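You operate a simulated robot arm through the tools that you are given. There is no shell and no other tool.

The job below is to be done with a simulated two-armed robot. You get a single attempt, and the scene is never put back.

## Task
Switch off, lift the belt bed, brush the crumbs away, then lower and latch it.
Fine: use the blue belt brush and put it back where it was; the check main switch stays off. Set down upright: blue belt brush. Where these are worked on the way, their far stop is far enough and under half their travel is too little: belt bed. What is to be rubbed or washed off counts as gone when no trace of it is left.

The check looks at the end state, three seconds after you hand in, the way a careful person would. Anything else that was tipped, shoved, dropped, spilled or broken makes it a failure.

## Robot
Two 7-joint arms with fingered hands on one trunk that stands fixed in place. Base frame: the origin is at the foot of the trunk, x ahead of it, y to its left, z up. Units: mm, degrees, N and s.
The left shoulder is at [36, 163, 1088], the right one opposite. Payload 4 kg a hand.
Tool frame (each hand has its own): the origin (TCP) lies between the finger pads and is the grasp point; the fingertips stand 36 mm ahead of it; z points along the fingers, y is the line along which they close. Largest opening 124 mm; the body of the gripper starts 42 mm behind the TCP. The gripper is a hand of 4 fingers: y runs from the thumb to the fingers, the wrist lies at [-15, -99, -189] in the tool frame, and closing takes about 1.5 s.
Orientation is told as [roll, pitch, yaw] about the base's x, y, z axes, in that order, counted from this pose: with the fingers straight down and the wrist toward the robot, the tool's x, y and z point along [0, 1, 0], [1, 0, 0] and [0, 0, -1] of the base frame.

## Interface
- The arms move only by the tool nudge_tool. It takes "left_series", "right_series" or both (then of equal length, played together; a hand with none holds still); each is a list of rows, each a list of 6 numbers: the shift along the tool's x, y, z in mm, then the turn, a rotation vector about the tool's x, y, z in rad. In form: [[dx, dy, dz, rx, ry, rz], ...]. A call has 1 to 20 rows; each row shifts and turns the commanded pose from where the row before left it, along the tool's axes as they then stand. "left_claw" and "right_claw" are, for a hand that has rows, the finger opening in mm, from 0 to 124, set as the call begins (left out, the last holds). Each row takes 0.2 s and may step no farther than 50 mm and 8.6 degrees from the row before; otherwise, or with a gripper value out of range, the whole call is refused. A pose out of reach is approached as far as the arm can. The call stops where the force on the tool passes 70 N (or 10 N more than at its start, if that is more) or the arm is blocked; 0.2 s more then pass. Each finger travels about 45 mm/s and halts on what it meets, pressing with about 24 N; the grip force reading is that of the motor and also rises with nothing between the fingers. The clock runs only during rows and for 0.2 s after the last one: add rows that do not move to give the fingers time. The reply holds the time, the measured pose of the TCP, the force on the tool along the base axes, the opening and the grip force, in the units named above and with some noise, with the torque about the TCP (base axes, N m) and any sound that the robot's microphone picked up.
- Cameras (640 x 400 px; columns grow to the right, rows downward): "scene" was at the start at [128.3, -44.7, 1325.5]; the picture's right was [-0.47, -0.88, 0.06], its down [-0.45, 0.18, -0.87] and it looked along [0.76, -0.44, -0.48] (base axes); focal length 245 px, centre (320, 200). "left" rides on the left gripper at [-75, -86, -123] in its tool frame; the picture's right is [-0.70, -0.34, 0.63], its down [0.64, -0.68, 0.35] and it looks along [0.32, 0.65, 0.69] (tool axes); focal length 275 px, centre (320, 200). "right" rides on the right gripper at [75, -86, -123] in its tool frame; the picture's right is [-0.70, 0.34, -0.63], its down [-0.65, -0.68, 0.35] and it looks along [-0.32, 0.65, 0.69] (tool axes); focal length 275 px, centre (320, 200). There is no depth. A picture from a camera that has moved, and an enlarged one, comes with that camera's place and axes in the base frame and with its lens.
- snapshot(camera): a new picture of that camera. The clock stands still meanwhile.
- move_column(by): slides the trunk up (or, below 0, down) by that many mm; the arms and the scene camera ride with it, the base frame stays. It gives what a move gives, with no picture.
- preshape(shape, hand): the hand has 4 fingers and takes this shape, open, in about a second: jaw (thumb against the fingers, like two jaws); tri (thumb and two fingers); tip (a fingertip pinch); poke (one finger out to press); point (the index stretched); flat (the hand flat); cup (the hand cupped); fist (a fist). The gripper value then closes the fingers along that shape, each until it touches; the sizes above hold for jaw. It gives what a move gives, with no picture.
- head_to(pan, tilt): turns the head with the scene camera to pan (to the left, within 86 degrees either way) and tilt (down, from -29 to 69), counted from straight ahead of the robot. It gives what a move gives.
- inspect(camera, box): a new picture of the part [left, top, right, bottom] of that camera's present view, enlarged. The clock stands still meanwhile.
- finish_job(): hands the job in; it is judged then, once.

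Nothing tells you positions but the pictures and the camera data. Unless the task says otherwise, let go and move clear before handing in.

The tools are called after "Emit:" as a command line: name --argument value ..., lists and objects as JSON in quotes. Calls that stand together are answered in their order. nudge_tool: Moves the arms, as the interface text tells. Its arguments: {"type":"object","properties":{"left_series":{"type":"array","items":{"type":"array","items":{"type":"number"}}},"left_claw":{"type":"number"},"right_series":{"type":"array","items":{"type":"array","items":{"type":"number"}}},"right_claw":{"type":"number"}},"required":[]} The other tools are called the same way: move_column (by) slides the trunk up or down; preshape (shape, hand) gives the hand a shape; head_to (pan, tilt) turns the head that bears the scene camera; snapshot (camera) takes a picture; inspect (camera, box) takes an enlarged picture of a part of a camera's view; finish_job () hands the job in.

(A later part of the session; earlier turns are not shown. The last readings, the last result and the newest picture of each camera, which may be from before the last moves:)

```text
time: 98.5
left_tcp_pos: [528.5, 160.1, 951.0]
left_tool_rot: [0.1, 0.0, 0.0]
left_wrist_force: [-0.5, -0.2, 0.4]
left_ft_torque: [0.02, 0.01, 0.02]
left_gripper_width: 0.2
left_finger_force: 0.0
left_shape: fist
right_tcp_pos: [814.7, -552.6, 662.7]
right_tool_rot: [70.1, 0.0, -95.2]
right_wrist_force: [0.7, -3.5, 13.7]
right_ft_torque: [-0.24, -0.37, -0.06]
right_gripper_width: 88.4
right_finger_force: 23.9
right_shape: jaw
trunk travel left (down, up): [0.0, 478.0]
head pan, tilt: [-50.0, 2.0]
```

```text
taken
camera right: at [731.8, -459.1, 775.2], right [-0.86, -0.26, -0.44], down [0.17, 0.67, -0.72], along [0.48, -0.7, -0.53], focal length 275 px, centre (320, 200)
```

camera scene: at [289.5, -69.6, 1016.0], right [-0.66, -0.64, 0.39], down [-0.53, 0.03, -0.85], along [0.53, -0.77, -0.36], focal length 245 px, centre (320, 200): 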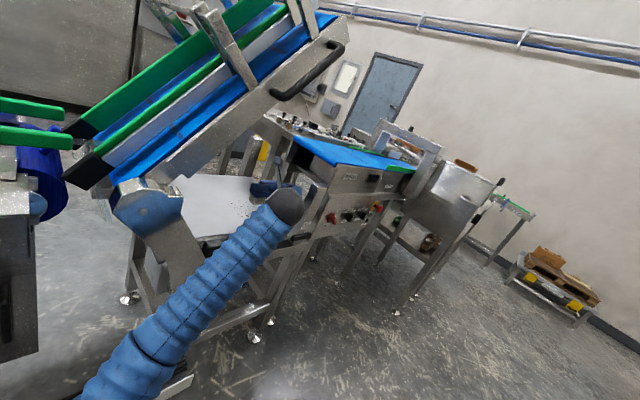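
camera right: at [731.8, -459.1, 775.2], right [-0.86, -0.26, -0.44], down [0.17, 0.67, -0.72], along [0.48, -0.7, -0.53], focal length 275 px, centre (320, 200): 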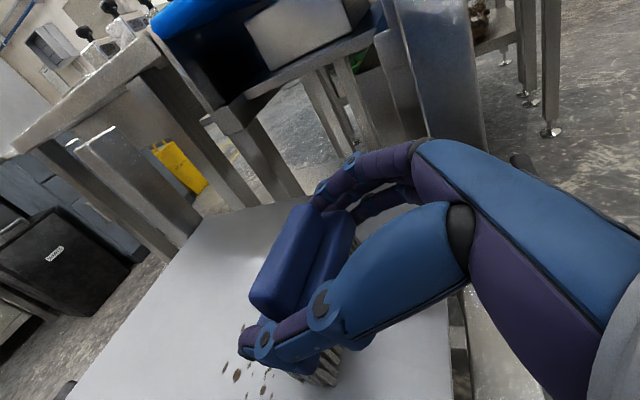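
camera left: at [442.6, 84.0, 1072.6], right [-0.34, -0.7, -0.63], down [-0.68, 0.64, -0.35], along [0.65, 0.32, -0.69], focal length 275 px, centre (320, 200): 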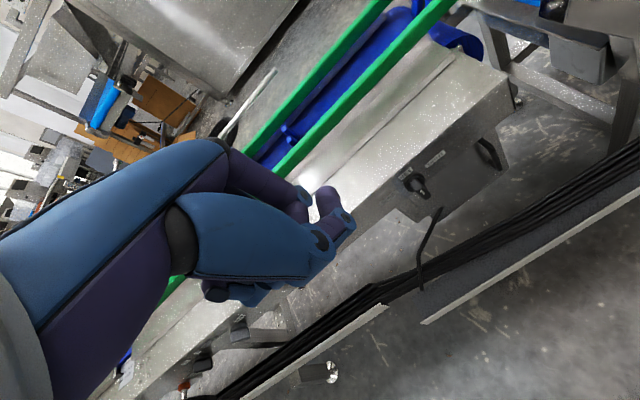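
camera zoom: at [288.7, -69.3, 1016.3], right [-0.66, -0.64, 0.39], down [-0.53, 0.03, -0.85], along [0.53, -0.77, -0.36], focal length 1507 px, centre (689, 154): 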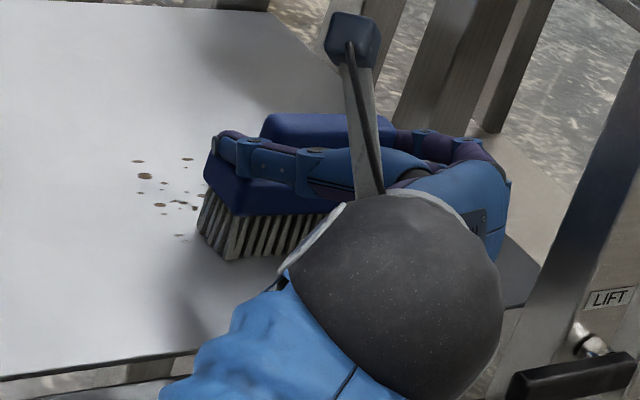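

The strokes remove crumbs. I lighten the pressure a touch and do the next row deeper in.

Emit:
nudge_tool --right_series '[[1.9, 0, -0.7, 0, 0, 0], [4.3, -1.1, 11.7, 0, 0, 0], [4.3, -1.1, 11.7, 0, 0, 0], [-0.58, -18.9, -1.6, 0, 0, 0], [0.58, 18.9, 1.6, 0, 0, 0], [0.58, 18.9, 1.6, 0, 0, 0], [-0.58, -18.9, -1.6, 0, 0, 0], [-0.58, -18.9, -1.6, 0, 0, 0], [0.58, 18.9, 1.6, 0, 0, 0], [0.58, 18.9, 1.6, 0, 0, 0], [-0.58, -18.9, -1.6, 0, 0, 0], [0, 0, 0, 0, 0, 0]]'

Emit:
inspect --camera "scene" --box '[210, 175, 310, 240]'

Emit:
snapshot --camera "right"

```text
time: 101.1
left_tcp_pos: [529.5, 159.7, 950.3]
left_tool_rot: [0.0, 0.0, 0.0]
left_wrist_force: [-0.7, 0.3, 0.1]
left_ft_torque: [0.01, 0.03, -0.01]
left_gripper_width: 0.0
left_finger_force: 0.0
left_shape: fist
right_tcp_pos: [838.2, -553.1, 664.9]
right_tool_rot: [70.1, 0.0, -95.2]
right_wrist_force: [0.2, -0.2, 1.9]
right_ft_torque: [0.11, -0.06, 0.02]
right_gripper_width: 88.4
right_finger_force: 23.8
right_shape: jaw
trunk travel left (down, up): [0.0, 478.0]
head pan, tilt: [-50.0, 2.0]
```

```text
6.15 times, centred on (260, 208) of scene
camera zoom: at [289.4, -69.5, 1015.9], right [-0.66, -0.64, 0.39], down [-0.53, 0.03, -0.85], along [0.53, -0.77, -0.36], focal length 1507 px, centre (689, 154)
```

zoom: 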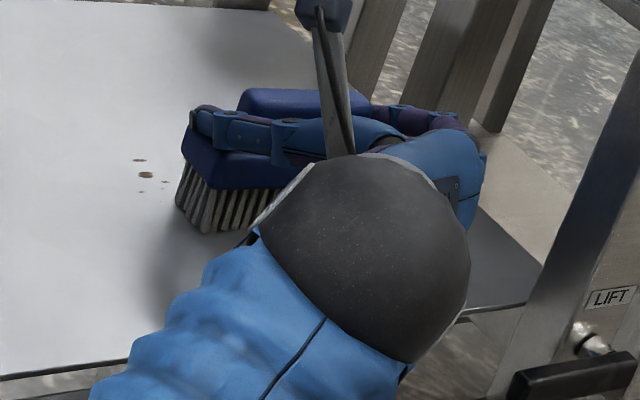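

```text
taken
camera right: at [756.4, -459.0, 777.3], right [-0.86, -0.26, -0.44], down [0.17, 0.67, -0.72], along [0.48, -0.7, -0.53], focal length 275 px, centre (320, 200)
```

right: 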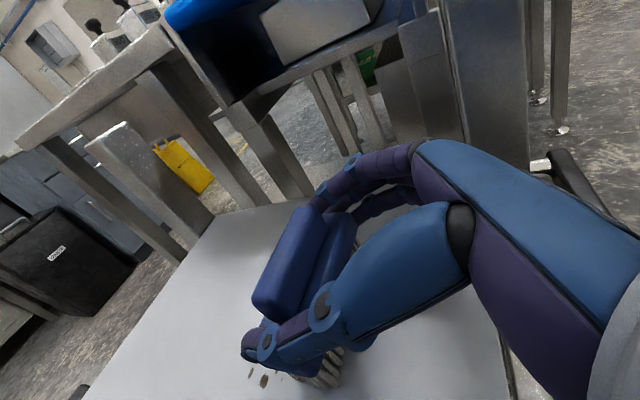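

Only a few crumbs remain further in. I do the third row.

Emit:
nudge_tool --right_series '[[4.3, -1.1, 11.7, 0, 0, 0], [4.3, -1.1, 11.7, 0, 0, 0], [-0.58, -18.9, -1.6, 0, 0, 0], [0.58, 18.9, 1.6, 0, 0, 0], [0.58, 18.9, 1.6, 0, 0, 0], [-0.58, -18.9, -1.6, 0, 0, 0], [-0.58, -18.9, -1.6, 0, 0, 0], [0.58, 18.9, 1.6, 0, 0, 0], [0.58, 18.9, 1.6, 0, 0, 0], [-0.58, -18.9, -1.6, 0, 0, 0], [0, 0, 0, 0, 0, 0]]'

Emit:
inspect --camera "scene" --box '[210, 175, 310, 240]'

Emit:
snapshot --camera "right"

```text
time: 103.5
left_tcp_pos: [529.7, 159.9, 950.4]
left_tool_rot: [0.0, 0.1, 0.0]
left_wrist_force: [0.6, -0.2, 0.2]
left_ft_torque: [0.03, 0.02, 0.0]
left_gripper_width: 0.0
left_finger_force: 0.0
left_shape: fist
right_tcp_pos: [864.5, -550.7, 664.2]
right_tool_rot: [70.0, 0.0, -95.2]
right_wrist_force: [0.6, 0.4, 0.5]
right_ft_torque: [0.04, -0.01, -0.02]
right_gripper_width: 88.6
right_finger_force: 24.4
right_shape: jaw
trunk travel left (down, up): [0.0, 478.0]
head pan, tilt: [-50.0, 2.0]
```

```text
6.15 times, centred on (260, 208) of scene
camera zoom: at [289.4, -69.5, 1016.0], right [-0.66, -0.64, 0.39], down [-0.53, 0.03, -0.85], along [0.53, -0.77, -0.36], focal length 1507 px, centre (689, 154)
```

zoom: 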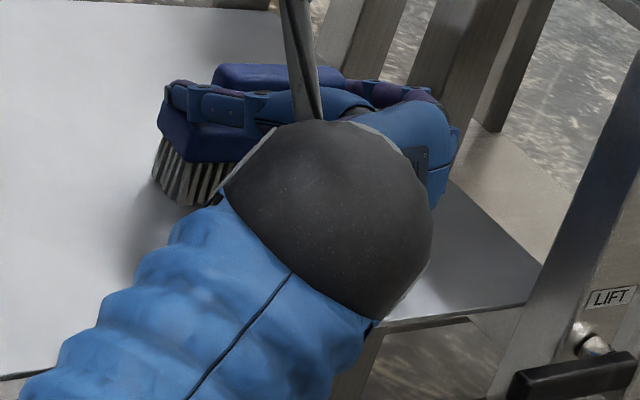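

```text
taken
camera right: at [782.0, -458.2, 778.4], right [-0.86, -0.26, -0.44], down [0.17, 0.67, -0.72], along [0.48, -0.7, -0.53], focal length 275 px, centre (320, 200)
```

right: 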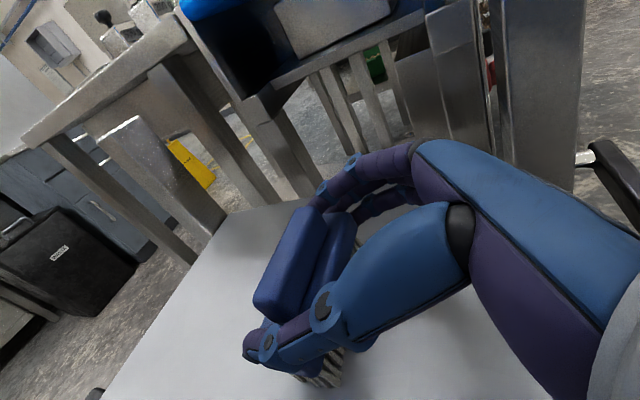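

Now the deepest row, with slightly more pressure.

Emit:
nudge_tool --right_series '[[-1.4, 0, 0.5, 0, 0, 0], [-0.58, -18.9, -1.6, 0, 0, 0], [0.58, 18.9, 1.6, 0, 0, 0], [0.58, 18.9, 1.6, 0, 0, 0], [-0.58, -18.9, -1.6, 0, 0, 0], [4.3, -1.1, 11.7, 0, 0, 0], [4.3, -1.1, 11.7, 0, 0, 0], [-0.58, -18.9, -1.6, 0, 0, 0], [0.58, 18.9, 1.6, 0, 0, 0], [0.58, 18.9, 1.6, 0, 0, 0], [-0.58, -18.9, -1.6, 0, 0, 0], [-0.58, -18.9, -1.6, 0, 0, 0], [0.58, 18.9, 1.6, 0, 0, 0], [0.58, 18.9, 1.6, 0, 0, 0], [-0.58, -18.9, -1.6, 0, 0, 0], [0, 0, 0, 0, 0, 0]]'

Emit:
snapshot --camera "right"

Emit:
inspect --camera "scene" --box '[210, 160, 310, 240]'

```text
time: 106.9
left_tcp_pos: [528.8, 161.9, 950.9]
left_tool_rot: [0.0, 0.0, 0.0]
left_wrist_force: [0.3, 0.3, 0.1]
left_ft_torque: [0.02, -0.01, 0.03]
left_gripper_width: 0.0
left_finger_force: 0.1
left_shape: fist
right_tcp_pos: [888.8, -550.8, 662.8]
right_tool_rot: [70.1, 0.1, -95.2]
right_wrist_force: [0.1, -0.3, 7.7]
right_ft_torque: [-0.05, -0.19, -0.01]
right_gripper_width: 88.1
right_finger_force: 23.7
right_shape: jaw
trunk travel left (down, up): [0.0, 478.0]
head pan, tilt: [-50.0, 2.0]
```

```text
taken
camera right: at [806.3, -456.8, 776.0], right [-0.86, -0.26, -0.44], down [0.17, 0.67, -0.72], along [0.48, -0.7, -0.53], focal length 275 px, centre (320, 200)
```

right: 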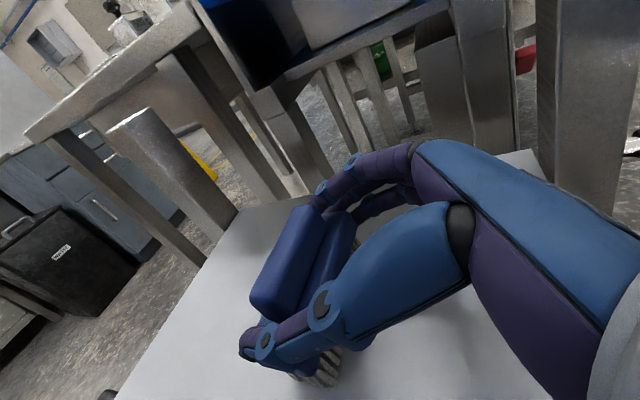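

```text
5.00 times, centred on (260, 200) of scene
camera zoom: at [289.0, -69.3, 1016.2], right [-0.66, -0.64, 0.39], down [-0.53, 0.03, -0.85], along [0.53, -0.77, -0.36], focal length 1224 px, centre (620, 200)
```

zoom: 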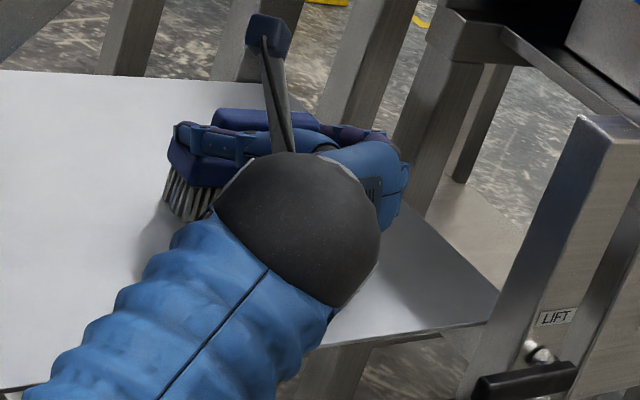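

No crumbs visible from here. I lift the brush and draw back so I can inspect the whole tray.

Emit:
nudge_tool --right_series '[[18.8, 0, -6.8, 0, 0, 0], [18.8, 0, -6.8, 0, 0, 0], [18.8, 0, -6.8, 0, 0, 0], [-14.5, 3.8, -39.8, 0, 0, 0], [-14.5, 3.8, -39.8, 0, 0, 0], [-14.5, 3.8, -39.8, 0, 0, 0], [-14.5, 3.8, -39.8, 0, 0, 0], [-14.5, 3.8, -39.8, 0, 0, 0], [0, 0, 0, 0, 0, 0]]'

Emit:
snapshot --camera "right"

Emit:
inspect --camera "scene" --box '[170, 160, 330, 260]'

```text
time: 108.9
left_tcp_pos: [529.3, 159.5, 950.4]
left_tool_rot: [0.0, 0.0, 0.0]
left_wrist_force: [-0.1, -0.1, 0.1]
left_ft_torque: [0.0, 0.0, 0.0]
left_gripper_width: 0.1
left_finger_force: 0.0
left_shape: fist
right_tcp_pos: [677.9, -552.8, 722.7]
right_tool_rot: [70.0, 0.1, -95.3]
right_wrist_force: [-0.3, -0.5, -1.3]
right_ft_torque: [-0.02, 0.01, -0.02]
right_gripper_width: 88.6
right_finger_force: 23.8
right_shape: jaw
trunk travel left (down, up): [0.0, 478.0]
head pan, tilt: [-50.0, 2.0]
```

```text
taken
camera right: at [595.7, -459.4, 835.9], right [-0.86, -0.26, -0.44], down [0.17, 0.67, -0.72], along [0.48, -0.7, -0.53], focal length 275 px, centre (320, 200)
```

right: 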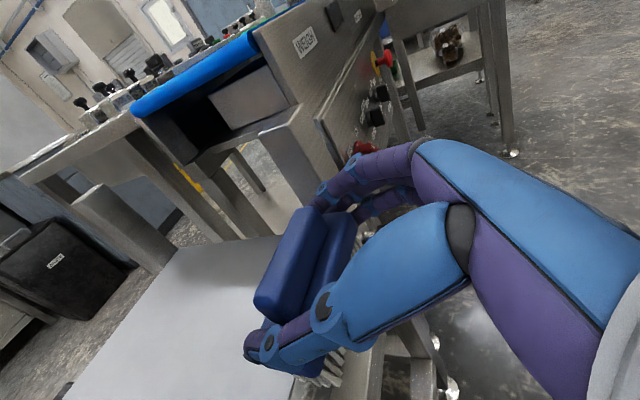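

```text
4.00 times, centred on (250, 210) of scene
camera zoom: at [289.5, -69.6, 1015.9], right [-0.66, -0.64, 0.39], down [-0.53, 0.03, -0.85], along [0.53, -0.77, -0.36], focal length 980 px, centre (600, 160)
```

zoom: 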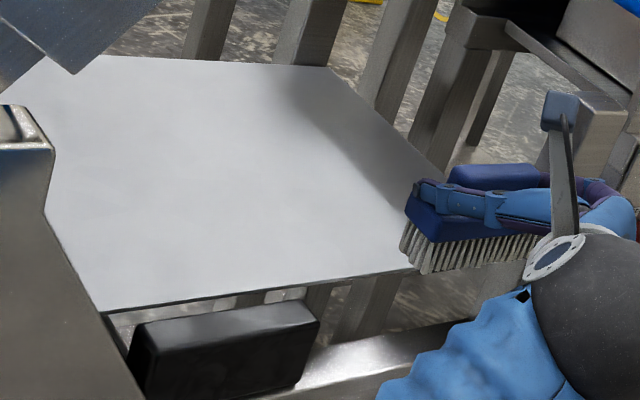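

The tray looks clean; I check the crumb area at high magnification for faint traces.

Emit:
inspect --camera "scene" --box '[195, 175, 275, 225]'

Emit:
inspect --camera "scene" --box '[225, 175, 285, 235]'

Emit:
inspect --camera "right" --box '[60, 230, 300, 400]'

```text
8.00 times, centred on (235, 200) of scene
camera zoom: at [289.5, -69.6, 1015.9], right [-0.66, -0.64, 0.39], down [-0.53, 0.03, -0.85], along [0.53, -0.77, -0.36], focal length 1959 px, centre (1000, 200)
```

zoom: 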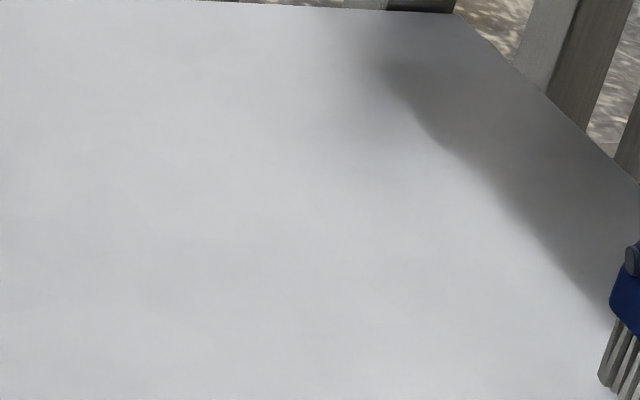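

```text
6.67 times, centred on (255, 205) of scene
camera zoom: at [289.5, -69.6, 1015.9], right [-0.66, -0.64, 0.39], down [-0.53, 0.03, -0.85], along [0.53, -0.77, -0.36], focal length 1632 px, centre (753, 167)
```

zoom: 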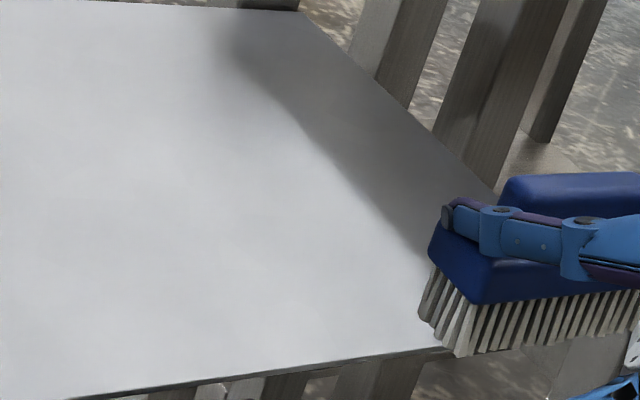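

```text
2.35 times, centred on (180, 315) of right
camera zoom: at [595.7, -459.4, 835.9], right [-0.86, -0.26, -0.44], down [0.17, 0.67, -0.72], along [0.48, -0.7, -0.53], focal length 648 px, centre (649, -71)
```

zoom: 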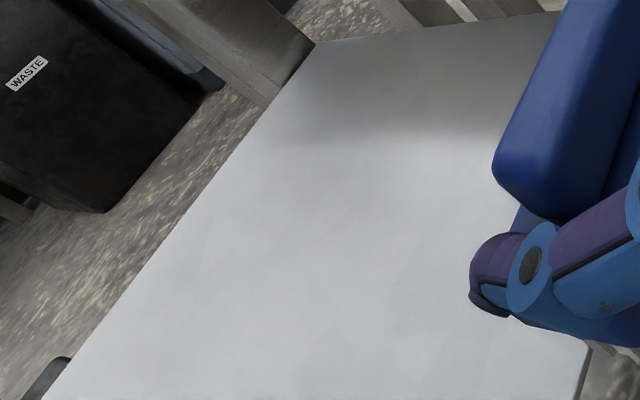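

The tray is spotless. Now I take the brush back to the weigh belt along the same route.

Emit:
nudge_tool --right_series '[[21, 11.3, -40.2, 0, 0, 0], [21, 11.3, -40.2, 0, 0, 0], [32.7, 26.6, -14.35, 0, 0, 0], [32.7, 26.6, -14.35, 0, 0, 0], [32.7, 26.6, -14.35, 0, 0, 0], [32.7, 26.6, -14.35, 0, 0, 0], [32.7, 26.6, -14.35, 0, 0, 0], [32.7, 26.6, -14.35, 0, 0, 0], [0, 0, 0, 0, 0, 0]]'

Emit:
snapshot --camera "scene"

Emit:
snapshot --camera "right"

```text
time: 110.9
left_tcp_pos: [529.9, 159.5, 949.1]
left_tool_rot: [0.0, 0.2, -0.1]
left_wrist_force: [0.9, -0.2, 0.2]
left_ft_torque: [-0.01, 0.0, 0.01]
left_gripper_width: 0.0
left_finger_force: 0.0
left_shape: fist
right_tcp_pos: [585.4, -728.9, 1002.7]
right_tool_rot: [70.0, 0.2, -95.3]
right_wrist_force: [0.0, 0.4, -1.5]
right_ft_torque: [0.03, 0.03, 0.0]
right_gripper_width: 88.4
right_finger_force: 24.2
right_shape: jaw
trunk travel left (down, up): [0.0, 478.0]
head pan, tilt: [-50.0, 2.0]
```

```text
taken
camera scene: at [289.9, -69.8, 1015.5], right [-0.66, -0.64, 0.39], down [-0.53, 0.03, -0.85], along [0.53, -0.77, -0.36], focal length 245 px, centre (320, 200)
```

scene: 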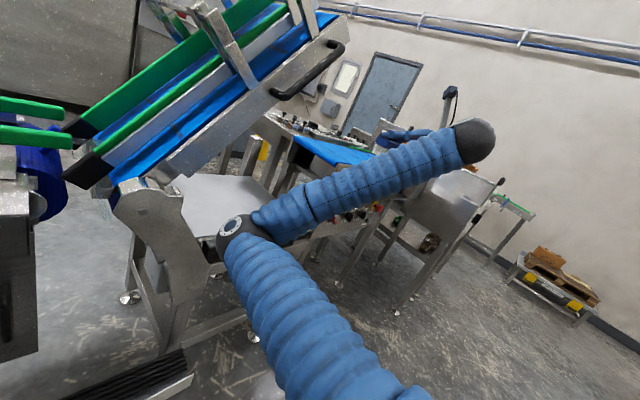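

```text
taken
camera right: at [503.0, -635.4, 1115.1], right [-0.86, -0.26, -0.44], down [0.17, 0.67, -0.72], along [0.48, -0.7, -0.53], focal length 275 px, centre (320, 200)
```

right: 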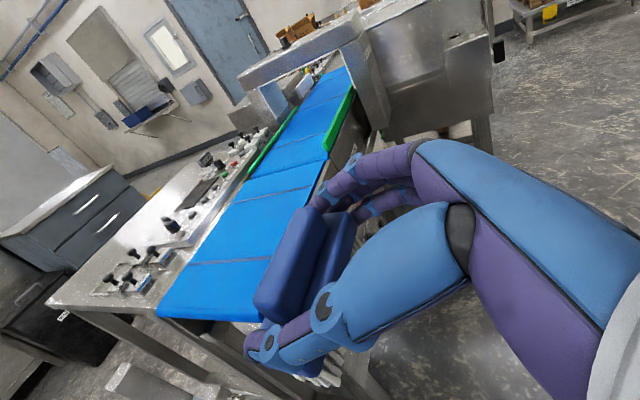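

Emit:
nudge_tool --right_series '[[11.8, 25.9, 33.1, 0, 0, 0], [11.8, 25.9, 33.1, 0, 0, 0], [11.8, 25.9, 33.1, 0, 0, 0], [11.8, 25.9, 33.1, 0, 0, 0], [11.8, 25.9, 33.1, 0, 0, 0], [11.8, 25.9, 33.1, 0, 0, 0], [11.8, 25.9, 33.1, 0, 0, 0], [0, 0, 0, 0, 0, 0]]'

Emit:
snapshot --camera "right"

Emit:
inspect --camera "scene" --box '[310, 85, 430, 185]'

```text
time: 112.7
left_tcp_pos: [528.3, 159.8, 950.3]
left_tool_rot: [0.0, 0.0, 0.1]
left_wrist_force: [-0.9, 0.0, 0.1]
left_ft_torque: [-0.01, 0.03, 0.0]
left_gripper_width: 0.0
left_finger_force: 0.1
left_shape: fist
right_tcp_pos: [815.2, -933.3, 999.1]
right_tool_rot: [70.0, 0.1, -95.2]
right_wrist_force: [-0.1, 0.8, -1.3]
right_ft_torque: [0.03, 0.03, 0.02]
right_gripper_width: 88.6
right_finger_force: 24.2
right_shape: jaw
trunk travel left (down, up): [0.0, 478.0]
head pan, tilt: [-50.0, 2.0]
```

```text
taken
camera right: at [732.6, -838.7, 1112.0], right [-0.86, -0.26, -0.44], down [0.17, 0.67, -0.72], along [0.48, -0.7, -0.53], focal length 275 px, centre (320, 200)
```

right: 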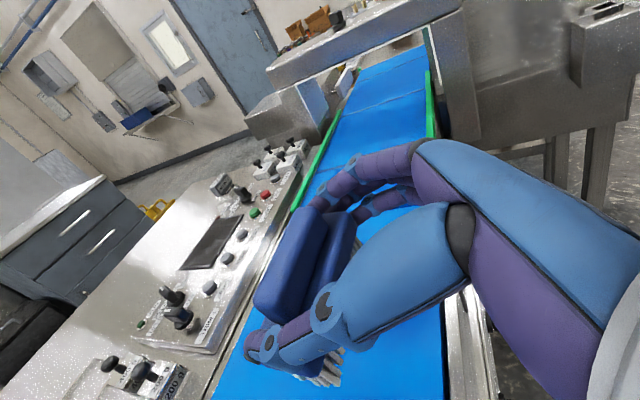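

```text
4.00 times, centred on (370, 135) of scene
camera zoom: at [289.4, -69.8, 1016.0], right [-0.66, -0.64, 0.39], down [-0.53, 0.03, -0.85], along [0.53, -0.77, -0.36], focal length 980 px, centre (120, 460)
```

zoom: 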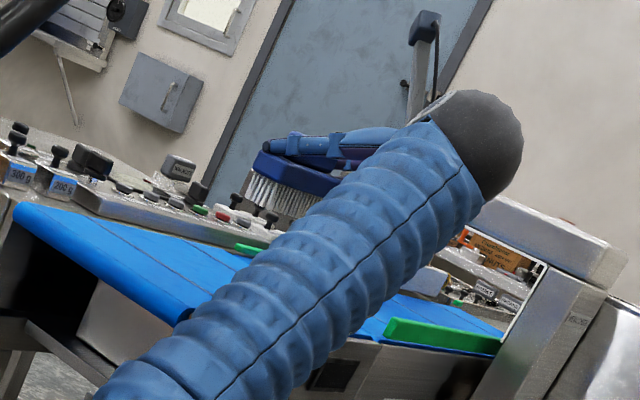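

Hovering at the original spot. I lower the brush toward the belt.

Emit:
nudge_tool --right_series '[[-25, -0.7, 9.1, 0, 0, 0], [-25, -0.7, 9.1, 0, 0, 0], [-25.2, -0.6, 9, 0, 0, 0], [0, 0, 0, 0, 0, 0]]'

Emit:
inspect --camera "scene" --box '[310, 105, 410, 180]'

Emit:
snapshot --camera "right"

```text
time: 113.7
left_tcp_pos: [529.4, 159.4, 950.6]
left_tool_rot: [0.0, -0.1, 0.0]
left_wrist_force: [0.4, -0.3, 0.1]
left_ft_torque: [0.0, 0.03, -0.03]
left_gripper_width: 0.0
left_finger_force: 0.1
left_shape: fist
right_tcp_pos: [815.9, -925.6, 922.6]
right_tool_rot: [70.1, 0.0, -95.2]
right_wrist_force: [-0.4, -0.7, -1.4]
right_ft_torque: [-0.03, 0.07, 0.0]
right_gripper_width: 88.6
right_finger_force: 24.2
right_shape: jaw
trunk travel left (down, up): [0.0, 478.0]
head pan, tilt: [-50.0, 2.0]
```

```text
5.33 times, centred on (360, 142) of scene
camera zoom: at [289.2, -69.8, 1016.3], right [-0.66, -0.64, 0.39], down [-0.53, 0.03, -0.85], along [0.53, -0.77, -0.36], focal length 1306 px, centre (107, 507)
```

zoom: 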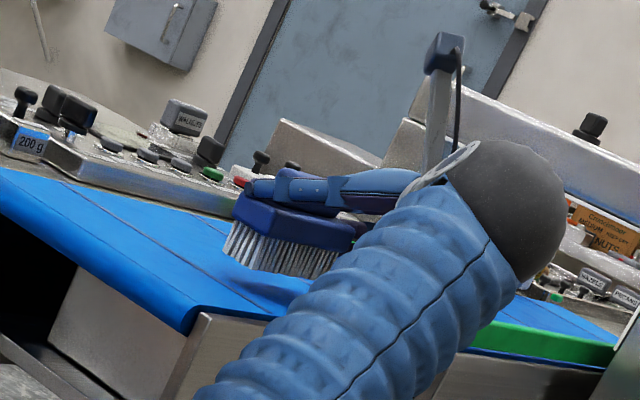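

```text
taken
camera right: at [733.2, -832.7, 1035.4], right [-0.86, -0.26, -0.44], down [0.17, 0.67, -0.72], along [0.48, -0.7, -0.53], focal length 275 px, centre (320, 200)
```

right: 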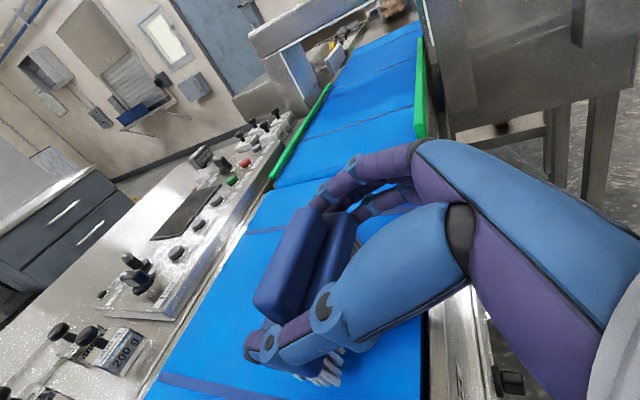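

Emit:
nudge_tool --right_series '[[0, 0, 0, 0, 0, 0], [0, 0, 0, 0, 0, 0]]'

```text
time: 114.3
left_tcp_pos: [529.3, 159.7, 949.9]
left_tool_rot: [0.0, -0.1, -0.1]
left_wrist_force: [-0.6, -0.1, -0.4]
left_ft_torque: [0.0, -0.02, -0.01]
left_gripper_width: 0.2
left_finger_force: 0.0
left_shape: fist
right_tcp_pos: [816.7, -926.1, 921.5]
right_tool_rot: [70.0, 0.1, -95.3]
right_wrist_force: [-0.3, 0.6, -0.3]
right_ft_torque: [0.03, 0.0, -0.01]
right_gripper_width: 88.6
right_finger_force: 24.0
right_shape: jaw
trunk travel left (down, up): [0.0, 478.0]
head pan, tilt: [-50.0, 2.0]
```

Emit:
nudge_tool --right_series '[[-0.2, 5, -0.5, 0, 0, 0], [-5.6, 0, 2.05, 0, 0, 0], [-5.6, 0, 2.05, 0, 0, 0], [0, 0, 0, 0, 0, 0]]'

Emit:
nudge_tool --right_series '[[-2.4, 0, 0.9, 0, 0, 0], [0, 0, 0, 0, 0, 0]]'

Emit:
nudge_tool --right_series '[[-1.9, 0, 0.7, 0, 0, 0], [0, 0, 0, 0, 0, 0]]'

```text
time: 115.3
left_tcp_pos: [529.0, 158.3, 949.3]
left_tool_rot: [0.1, 0.0, 0.0]
left_wrist_force: [-0.1, -0.3, 0.5]
left_ft_torque: [-0.02, -0.01, -0.01]
left_gripper_width: 0.0
left_finger_force: 0.2
left_shape: fist
right_tcp_pos: [813.3, -932.6, 910.4]
right_tool_rot: [70.1, 0.1, -95.3]
right_wrist_force: [0.1, -0.3, -1.2]
right_ft_torque: [-0.02, 0.02, -0.03]
right_gripper_width: 88.7
right_finger_force: 23.8
right_shape: jaw
trunk travel left (down, up): [0.0, 478.0]
head pan, tilt: [-50.0, 2.0]
```

```text
time: 115.9
left_tcp_pos: [530.4, 160.9, 949.6]
left_tool_rot: [0.0, -0.1, 0.0]
left_wrist_force: [0.8, 0.0, 0.8]
left_ft_torque: [0.0, 0.0, 0.0]
left_gripper_width: 0.0
left_finger_force: 0.1
left_shape: fist
right_tcp_pos: [814.0, -932.4, 906.9]
right_tool_rot: [70.0, 0.0, -95.2]
right_wrist_force: [-0.1, 0.8, -1.6]
right_ft_torque: [0.0, 0.02, 0.0]
right_gripper_width: 88.8
right_finger_force: 24.6
right_shape: jaw
trunk travel left (down, up): [0.0, 478.0]
head pan, tilt: [-50.0, 2.0]
```

```text
time: 116.5
left_tcp_pos: [529.0, 160.5, 949.7]
left_tool_rot: [0.0, 0.0, 0.0]
left_wrist_force: [-0.3, 1.3, 0.1]
left_ft_torque: [0.0, -0.01, 0.03]
left_gripper_width: 0.0
left_finger_force: 0.1
left_shape: fist
right_tcp_pos: [814.9, -932.4, 905.6]
right_tool_rot: [70.0, 0.1, -95.2]
right_wrist_force: [-1.4, -4.9, 5.3]
right_ft_torque: [0.13, -0.09, 0.11]
right_gripper_width: 88.5
right_finger_force: 24.3
right_shape: jaw
trunk travel left (down, up): [0.0, 478.0]
head pan, tilt: [-50.0, 2.0]
```

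The brush touches the belt (5 N up). I open the hand to release it.

Emit:
nudge_tool --right_series '[[0.8, 0, -0.3, 0, 0, 0], [0, 0, 0, 0, 0, 0], [0, 0, 0, 0, 0, 0], [0, 0, 0, 0, 0, 0], [0, 0, 0, 0, 0, 0], [0, 0, 0, 0, 0, 0]]' --right_claw 124

Emit:
snapshot --camera "right"

Emit:
inspect --camera "scene" --box '[310, 105, 410, 180]'

```text
time: 117.9
left_tcp_pos: [529.6, 160.3, 949.4]
left_tool_rot: [0.0, -0.1, -0.1]
left_wrist_force: [0.4, 0.9, -0.1]
left_ft_torque: [-0.04, 0.03, 0.02]
left_gripper_width: 0.1
left_finger_force: 0.0
left_shape: fist
right_tcp_pos: [813.8, -931.4, 907.4]
right_tool_rot: [70.1, 0.0, -95.2]
right_wrist_force: [-0.2, -0.2, -0.2]
right_ft_torque: [0.0, -0.01, -0.03]
right_gripper_width: 123.6
right_finger_force: 0.1
right_shape: jaw
trunk travel left (down, up): [0.0, 478.0]
head pan, tilt: [-50.0, 2.0]
```

```text
taken
camera right: at [732.0, -838.4, 1019.2], right [-0.86, -0.26, -0.44], down [0.17, 0.67, -0.72], along [0.48, -0.7, -0.53], focal length 275 px, centre (320, 200)
```

right: 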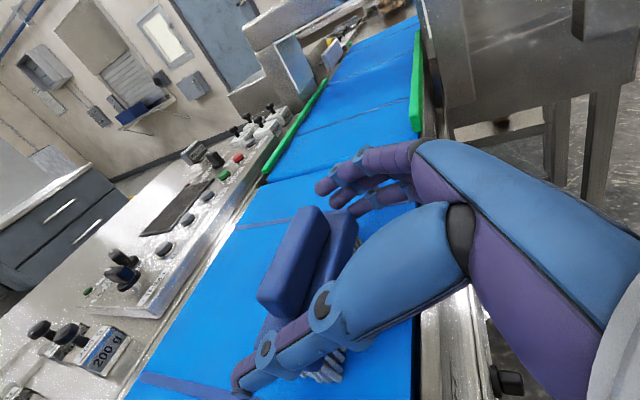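

```text
5.33 times, centred on (360, 142) of scene
camera zoom: at [289.5, -69.7, 1015.9], right [-0.66, -0.64, 0.39], down [-0.53, 0.03, -0.85], along [0.53, -0.77, -0.36], focal length 1306 px, centre (107, 507)
```

zoom: 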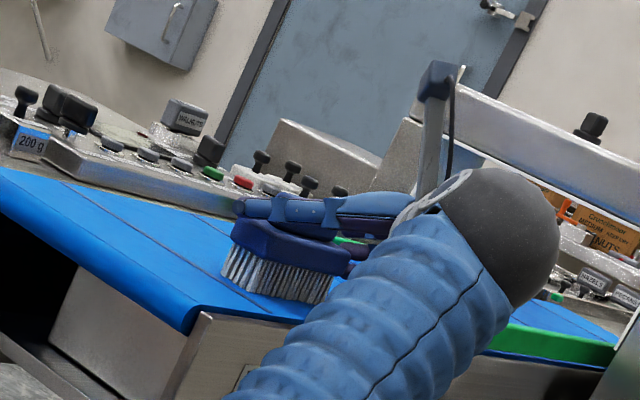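

The brush stands upright on its own. I raise the hand straight up and withdraw, then compare the brush's place with the original view.

Emit:
nudge_tool --right_series '[[18.8, 0, -6.8, 0, 0, 0], [28.2, 0, -10.3, 0, 0, 0], [42, 0, -15.3, 0, 0, 0], [-11.8, -25.9, -33.1, 0, 0, 0], [-11.8, -25.9, -33.1, 0, 0, 0], [-11.8, -25.9, -33.1, 0, 0, 0], [-11.8, -25.9, -33.1, 0, 0, 0], [-11.8, -25.9, -33.1, 0, 0, 0], [-11.8, -25.9, -33.1, 0, 0, 0], [-11.8, -25.9, -33.1, 0, 0, 0], [0, 0, 0, 0, 0, 0]]'

Emit:
inspect --camera "right" --box '[200, 160, 320, 270]'

Emit:
inspect --camera "scene" --box '[310, 125, 410, 200]'

```text
time: 120.3
left_tcp_pos: [529.6, 160.0, 950.0]
left_tool_rot: [0.0, 0.0, 0.0]
left_wrist_force: [-0.4, 0.9, 0.0]
left_ft_torque: [-0.01, 0.03, -0.02]
left_gripper_width: 0.0
left_finger_force: 0.1
left_shape: fist
right_tcp_pos: [583.6, -731.7, 1002.3]
right_tool_rot: [70.0, 0.1, -95.2]
right_wrist_force: [-0.1, -1.0, -0.2]
right_ft_torque: [0.03, 0.01, -0.02]
right_gripper_width: 123.6
right_finger_force: 0.0
right_shape: jaw
trunk travel left (down, up): [0.0, 478.0]
head pan, tilt: [-50.0, 2.0]
```

```text
3.64 times, centred on (260, 215) of right
camera zoom: at [500.6, -637.2, 1115.1], right [-0.86, -0.26, -0.44], down [0.17, 0.67, -0.72], along [0.48, -0.7, -0.53], focal length 1001 px, centre (538, 146)
```

zoom: 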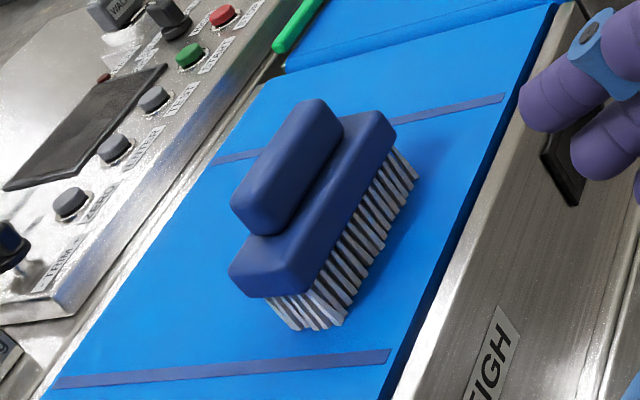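

```text
5.33 times, centred on (360, 162) of scene
camera zoom: at [289.5, -69.6, 1015.8], right [-0.66, -0.64, 0.39], down [-0.53, 0.03, -0.85], along [0.53, -0.77, -0.36], focal length 1306 px, centre (107, 400)
```

zoom: 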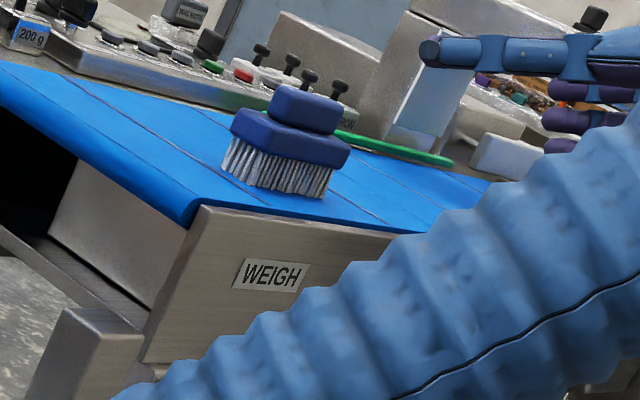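

The brush is back within a couple of millimetres of where it was, upright. Next I lower the bed: I turn the right hand so it can grip the raised handle (fingers above, thumb below, aligned with its ~50° slope).

Emit:
nudge_tool --right_series '[[0, 0, 0, 0, 0, -0.131], [0, 0, 0, 0, 0, -0.131], [0, 0, 0, 0, 0, -0.131], [0, 0, 0, 0, 0, -0.131], [0, 0, 0, 0, 0, -0.131], [0, 0, 0, 0, 0, -0.131], [0, 0, 0, 0, 0, -0.131], [0, 0, 0, 0, 0, -0.131], [0, 0, 0, 0, 0, -0.131], [0, 0, 0, 0, 0, -0.131], [0, 0, 0, 0, 0, -0.131], [0, 0, 0, 0, 0, -0.131], [0, 0, 0, -0.117, 0, 0], [0, 0, 0, -0.117, 0, 0], [0, 0, 0, -0.115, 0, 0], [0, 0, 0, 0, 0, 0]]'

Emit:
snapshot --camera "scene"

Emit:
snapshot --camera "right"

```text
time: 123.7
left_tcp_pos: [529.1, 160.0, 949.8]
left_tool_rot: [0.0, 0.0, 0.0]
left_wrist_force: [0.2, 0.2, 0.5]
left_ft_torque: [0.01, 0.0, 0.0]
left_gripper_width: 0.2
left_finger_force: 0.1
left_shape: fist
right_tcp_pos: [584.9, -730.5, 1002.3]
right_tool_rot: [-146.7, -89.9, 141.8]
right_wrist_force: [0.5, 0.3, -0.5]
right_ft_torque: [-0.03, -0.01, -0.01]
right_gripper_width: 123.7
right_finger_force: 0.0
right_shape: jaw
trunk travel left (down, up): [0.0, 478.0]
head pan, tilt: [-50.0, 2.0]
```

```text
taken
camera scene: at [289.2, -69.8, 1016.1], right [-0.66, -0.64, 0.39], down [-0.53, 0.03, -0.85], along [0.53, -0.77, -0.36], focal length 245 px, centre (320, 200)
```

scene: 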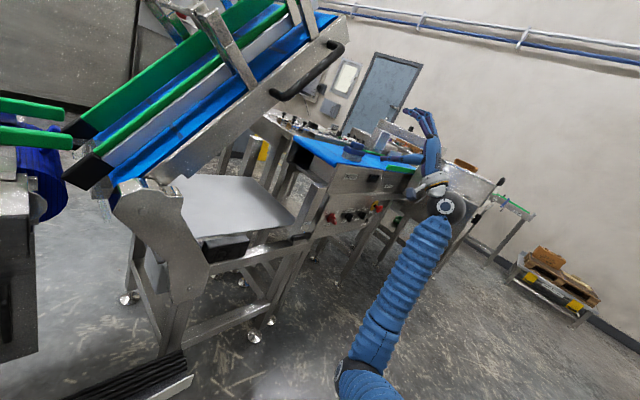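

```text
taken
camera right: at [469.1, -643.4, 917.2], right [-0.69, -0.64, 0.34], down [0.29, -0.67, -0.68], along [0.66, -0.38, 0.65], focal length 275 px, centre (320, 200)
```

right: 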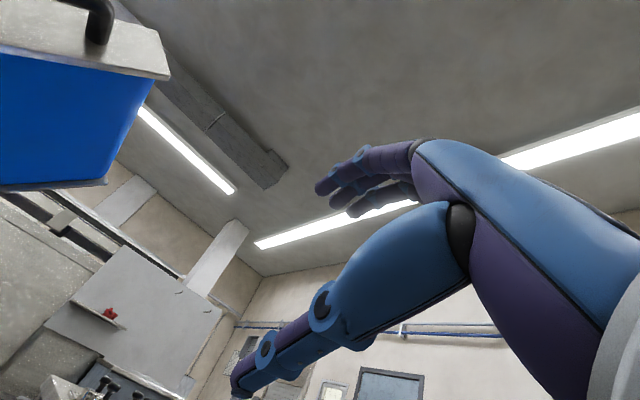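

I zoom in on the raised handle to fix its position.

Emit:
inspect --camera "scene" --box '[230, 20, 370, 120]'

Emit:
inspect --camera "right" --box '[0, 0, 200, 125]'

```text
4.00 times, centred on (300, 70) of scene
camera zoom: at [289.2, -69.8, 1016.1], right [-0.66, -0.64, 0.39], down [-0.53, 0.03, -0.85], along [0.53, -0.77, -0.36], focal length 980 px, centre (400, 720)
```

zoom: 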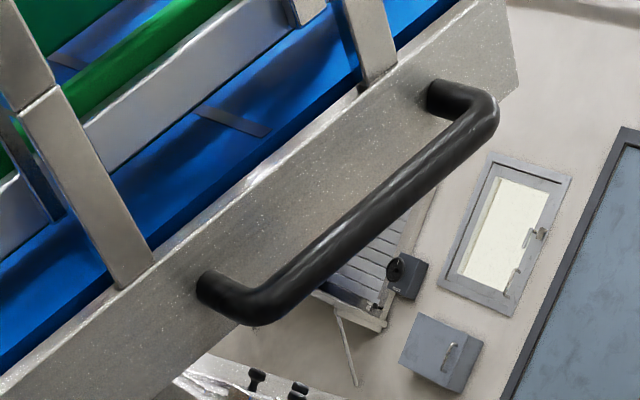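

```text
3.20 times, centred on (100, 62) of right
camera zoom: at [469.1, -643.4, 917.2], right [-0.69, -0.64, 0.34], down [0.29, -0.67, -0.68], along [0.66, -0.38, 0.65], focal length 881 px, centre (1024, 640)
```

zoom: 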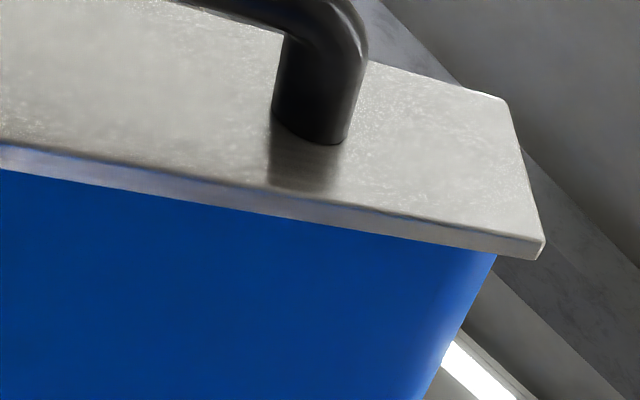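

The handle bar's middle is near (715,-467,1052), sloping about 53°. I move in front of it and roll the hand to match.

Emit:
nudge_tool --right_series '[[44.1, 8.3, -0.65, 0, 0, 0], [44.1, 8.3, -0.65, 0, 0, 0], [44.1, 8.3, -0.65, 0, 0, 0], [44.1, 8.3, -0.65, 0, 0, 0], [44.1, 8.3, -0.65, 0, 0, 0], [44.1, 8.3, -0.65, 0, 0, 0], [0, 0, 0, 0, 0, -0.1297], [0, 0, 0, 0, 0, -0.1297], [0, 0, 0, 0, 0, -0.1297], [0, 0, 0, 0, 0, -0.1297], [0, 0, 0, 0, 0, -0.1297], [0, 0, 0, 0, 0, -0.1297], [0, 0, 0, 0, 0, -0.1297], [0, 0, 0, 0, 0, 0]]'

Emit:
snapshot --camera "right"

Emit:
snapshot --camera "scene"

```text
time: 126.7
left_tcp_pos: [529.1, 159.9, 949.1]
left_tool_rot: [0.0, 0.0, 0.1]
left_wrist_force: [0.2, 0.5, 0.3]
left_ft_torque: [0.02, 0.0, 0.0]
left_gripper_width: 0.0
left_finger_force: 0.0
left_shape: fist
right_tcp_pos: [605.6, -464.6, 1052.6]
right_tool_rot: [-89.9, -37.9, 85.0]
right_wrist_force: [0.0, 1.2, 0.5]
right_ft_torque: [0.01, -0.02, -0.03]
right_gripper_width: 123.8
right_finger_force: 0.1
right_shape: jaw
trunk travel left (down, up): [0.0, 478.0]
head pan, tilt: [-50.0, 2.0]
```

```text
taken
camera right: at [480.4, -475.4, 940.4], right [-0.65, -0.1, 0.76], down [0.26, -0.96, 0.09], along [0.72, 0.26, 0.65], focal length 275 px, centre (320, 200)
```

right: 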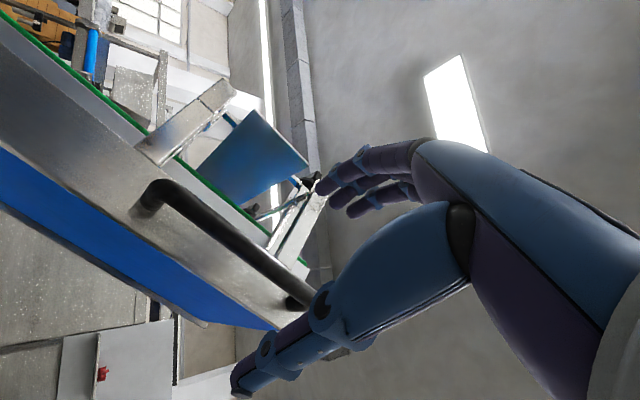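

```text
taken
camera scene: at [289.5, -69.8, 1015.8], right [-0.66, -0.64, 0.39], down [-0.53, 0.03, -0.85], along [0.53, -0.77, -0.36], focal length 245 px, centre (320, 200)
```

scene: 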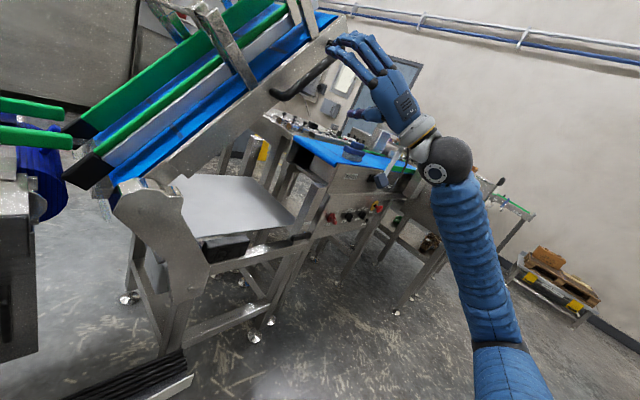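

The bar lies ahead, slightly toward the finger side. I adjust by about 12 mm and slide the open hand onto the bar.

Emit:
nudge_tool --right_series '[[0, 12, 0, 0, 0, 0], [0, 0, 30, 0, 0, 0], [0, 0, 30, 0, 0, 0], [0, 0, 15, 0, 0, 0], [0, 0, 0, 0, 0, 0]]' --right_claw 124

Emit:
snapshot --camera "right"

Emit:
inspect --camera "scene" --box '[230, 10, 430, 135]'

```text
time: 127.9
left_tcp_pos: [529.1, 158.7, 950.0]
left_tool_rot: [0.0, 0.1, 0.1]
left_wrist_force: [-0.2, 0.2, -0.1]
left_ft_torque: [-0.02, 0.02, 0.0]
left_gripper_width: 0.1
left_finger_force: 0.1
left_shape: fist
right_tcp_pos: [680.9, -464.6, 1060.5]
right_tool_rot: [-90.0, -37.9, 84.8]
right_wrist_force: [-0.3, 1.0, 0.3]
right_ft_torque: [-0.02, -0.01, 0.0]
right_gripper_width: 123.5
right_finger_force: 0.1
right_shape: jaw
trunk travel left (down, up): [0.0, 478.0]
head pan, tilt: [-50.0, 2.0]
```

```text
taken
camera right: at [556.1, -474.8, 948.8], right [-0.65, -0.1, 0.76], down [0.26, -0.96, 0.09], along [0.72, 0.25, 0.65], focal length 275 px, centre (320, 200)
```

right: 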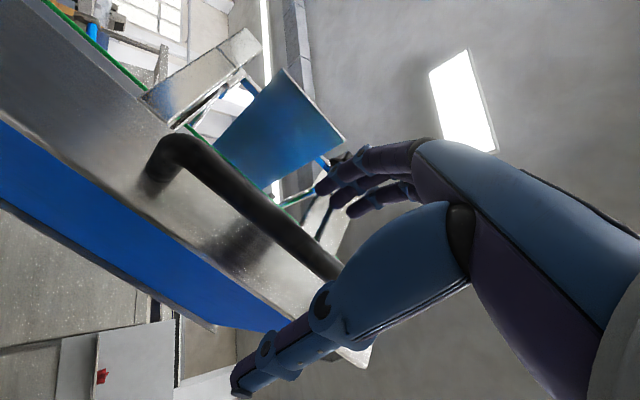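

```text
3.20 times, centred on (330, 72) of scene
camera zoom: at [289.4, -69.8, 1015.9], right [-0.66, -0.64, 0.39], down [-0.53, 0.03, -0.85], along [0.53, -0.77, -0.36], focal length 784 px, centre (288, 608)
```

zoom: 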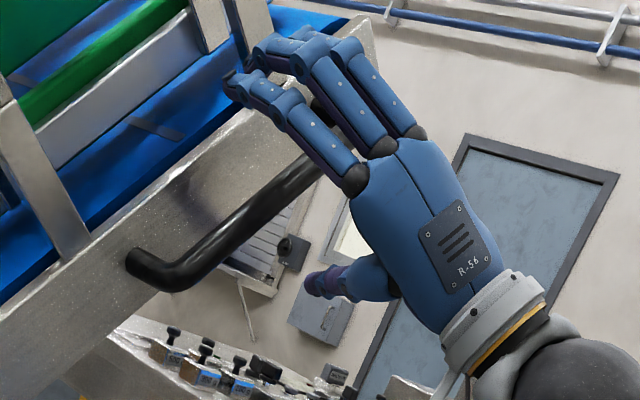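

Emit:
nudge_tool --right_series '[[0, 1, 7, 0, 0, 0], [0, 1, 7, 0, 0, 0], [0, 0, 0, 0, 0, 0]]' --right_claw 124

Emit:
nudge_tool --right_series '[[0, 0, 0, 0, 0, 0], [0, 0, 0, 0, 0, 0], [0, 0, 0, 0, 0, 0], [0, 0, 0, 0, 0, 0], [0, 0, 0, 0, 0, 0], [0, 0, 0, 0, 0, 0], [0, 0, 0, 0, 0, 0], [0, 0, 0, 0, 0, 0]]' --right_claw 20

Emit:
snapshot --camera "right"

Emit:
inspect --camera "scene" --box '[230, 10, 430, 135]'

```text
time: 128.7
left_tcp_pos: [528.9, 159.8, 950.7]
left_tool_rot: [0.0, 0.1, 0.0]
left_wrist_force: [-0.6, 0.1, 0.6]
left_ft_torque: [0.0, -0.04, 0.02]
left_gripper_width: 0.1
left_finger_force: 0.2
left_shape: fist
right_tcp_pos: [694.6, -462.4, 1062.3]
right_tool_rot: [-90.0, -37.9, 84.7]
right_wrist_force: [-0.5, -0.1, 0.1]
right_ft_torque: [0.01, 0.01, -0.01]
right_gripper_width: 123.9
right_finger_force: 0.1
right_shape: jaw
trunk travel left (down, up): [0.0, 478.0]
head pan, tilt: [-50.0, 2.0]
```

```text
time: 130.5
left_tcp_pos: [529.9, 159.3, 949.2]
left_tool_rot: [0.1, 0.1, 0.0]
left_wrist_force: [-0.3, 0.2, -0.2]
left_ft_torque: [0.01, -0.03, -0.02]
left_gripper_width: 0.2
left_finger_force: 0.1
left_shape: fist
right_tcp_pos: [694.7, -464.3, 1060.9]
right_tool_rot: [-89.9, -38.0, 84.8]
right_wrist_force: [-0.1, -6.3, -4.7]
right_ft_torque: [-0.02, 0.0, -0.06]
right_gripper_width: 25.1
right_finger_force: 0.0
right_shape: jaw
trunk travel left (down, up): [0.0, 478.0]
head pan, tilt: [-50.0, 2.0]
```

```text
taken
camera right: at [569.2, -474.2, 949.3], right [-0.65, -0.1, 0.76], down [0.26, -0.96, 0.09], along [0.72, 0.25, 0.65], focal length 275 px, centre (320, 200)
```

right: 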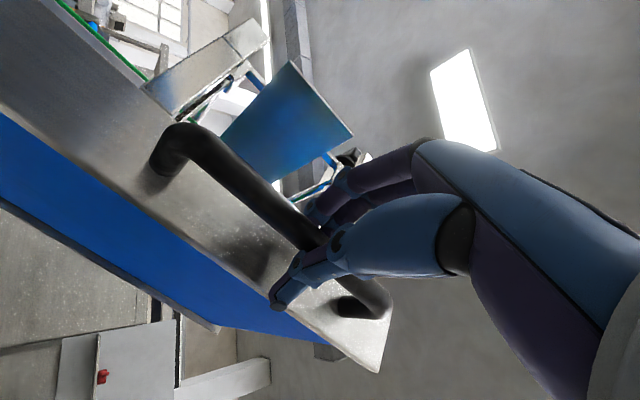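

```text
3.20 times, centred on (330, 72) of scene
camera zoom: at [289.6, -70.4, 1015.8], right [-0.66, -0.64, 0.39], down [-0.53, 0.03, -0.85], along [0.53, -0.77, -0.36], focal length 784 px, centre (288, 608)
```

zoom: 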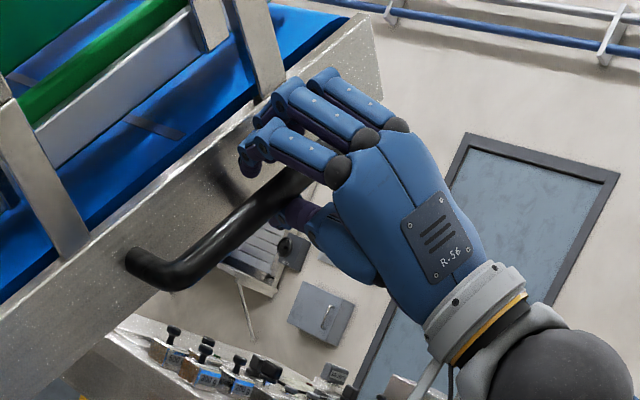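

Emit:
nudge_tool --right_series '[[0, 0, 0, 0, 0, 0], [0, 0, 0, 0, 0, 0], [0, 0, 0, 0, 0, 0], [0, 0, 0, 0, 0, 0]]' --right_claw 5

Emit:
inspect --camera "right" --box '[200, 120, 440, 340]'

```text
time: 131.5
left_tcp_pos: [529.0, 158.8, 949.9]
left_tool_rot: [0.0, -0.1, 0.0]
left_wrist_force: [0.0, -0.8, 0.9]
left_ft_torque: [0.02, -0.01, -0.03]
left_gripper_width: 0.1
left_finger_force: 0.1
left_shape: fist
right_tcp_pos: [694.9, -463.1, 1061.2]
right_tool_rot: [-90.1, -37.9, 84.8]
right_wrist_force: [3.0, -2.4, 0.1]
right_ft_torque: [0.02, -0.02, 0.11]
right_gripper_width: 9.3
right_finger_force: 24.2
right_shape: jaw
trunk travel left (down, up): [0.0, 478.0]
head pan, tilt: [-50.0, 2.0]
```

```text
1.82 times, centred on (320, 230) of right
camera zoom: at [569.3, -473.6, 949.8], right [-0.65, -0.1, 0.76], down [0.26, -0.96, 0.09], along [0.72, 0.25, 0.65], focal length 500 px, centre (320, 146)
```

zoom: 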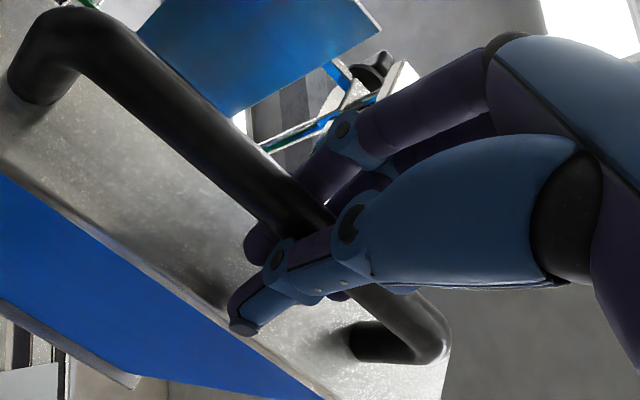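

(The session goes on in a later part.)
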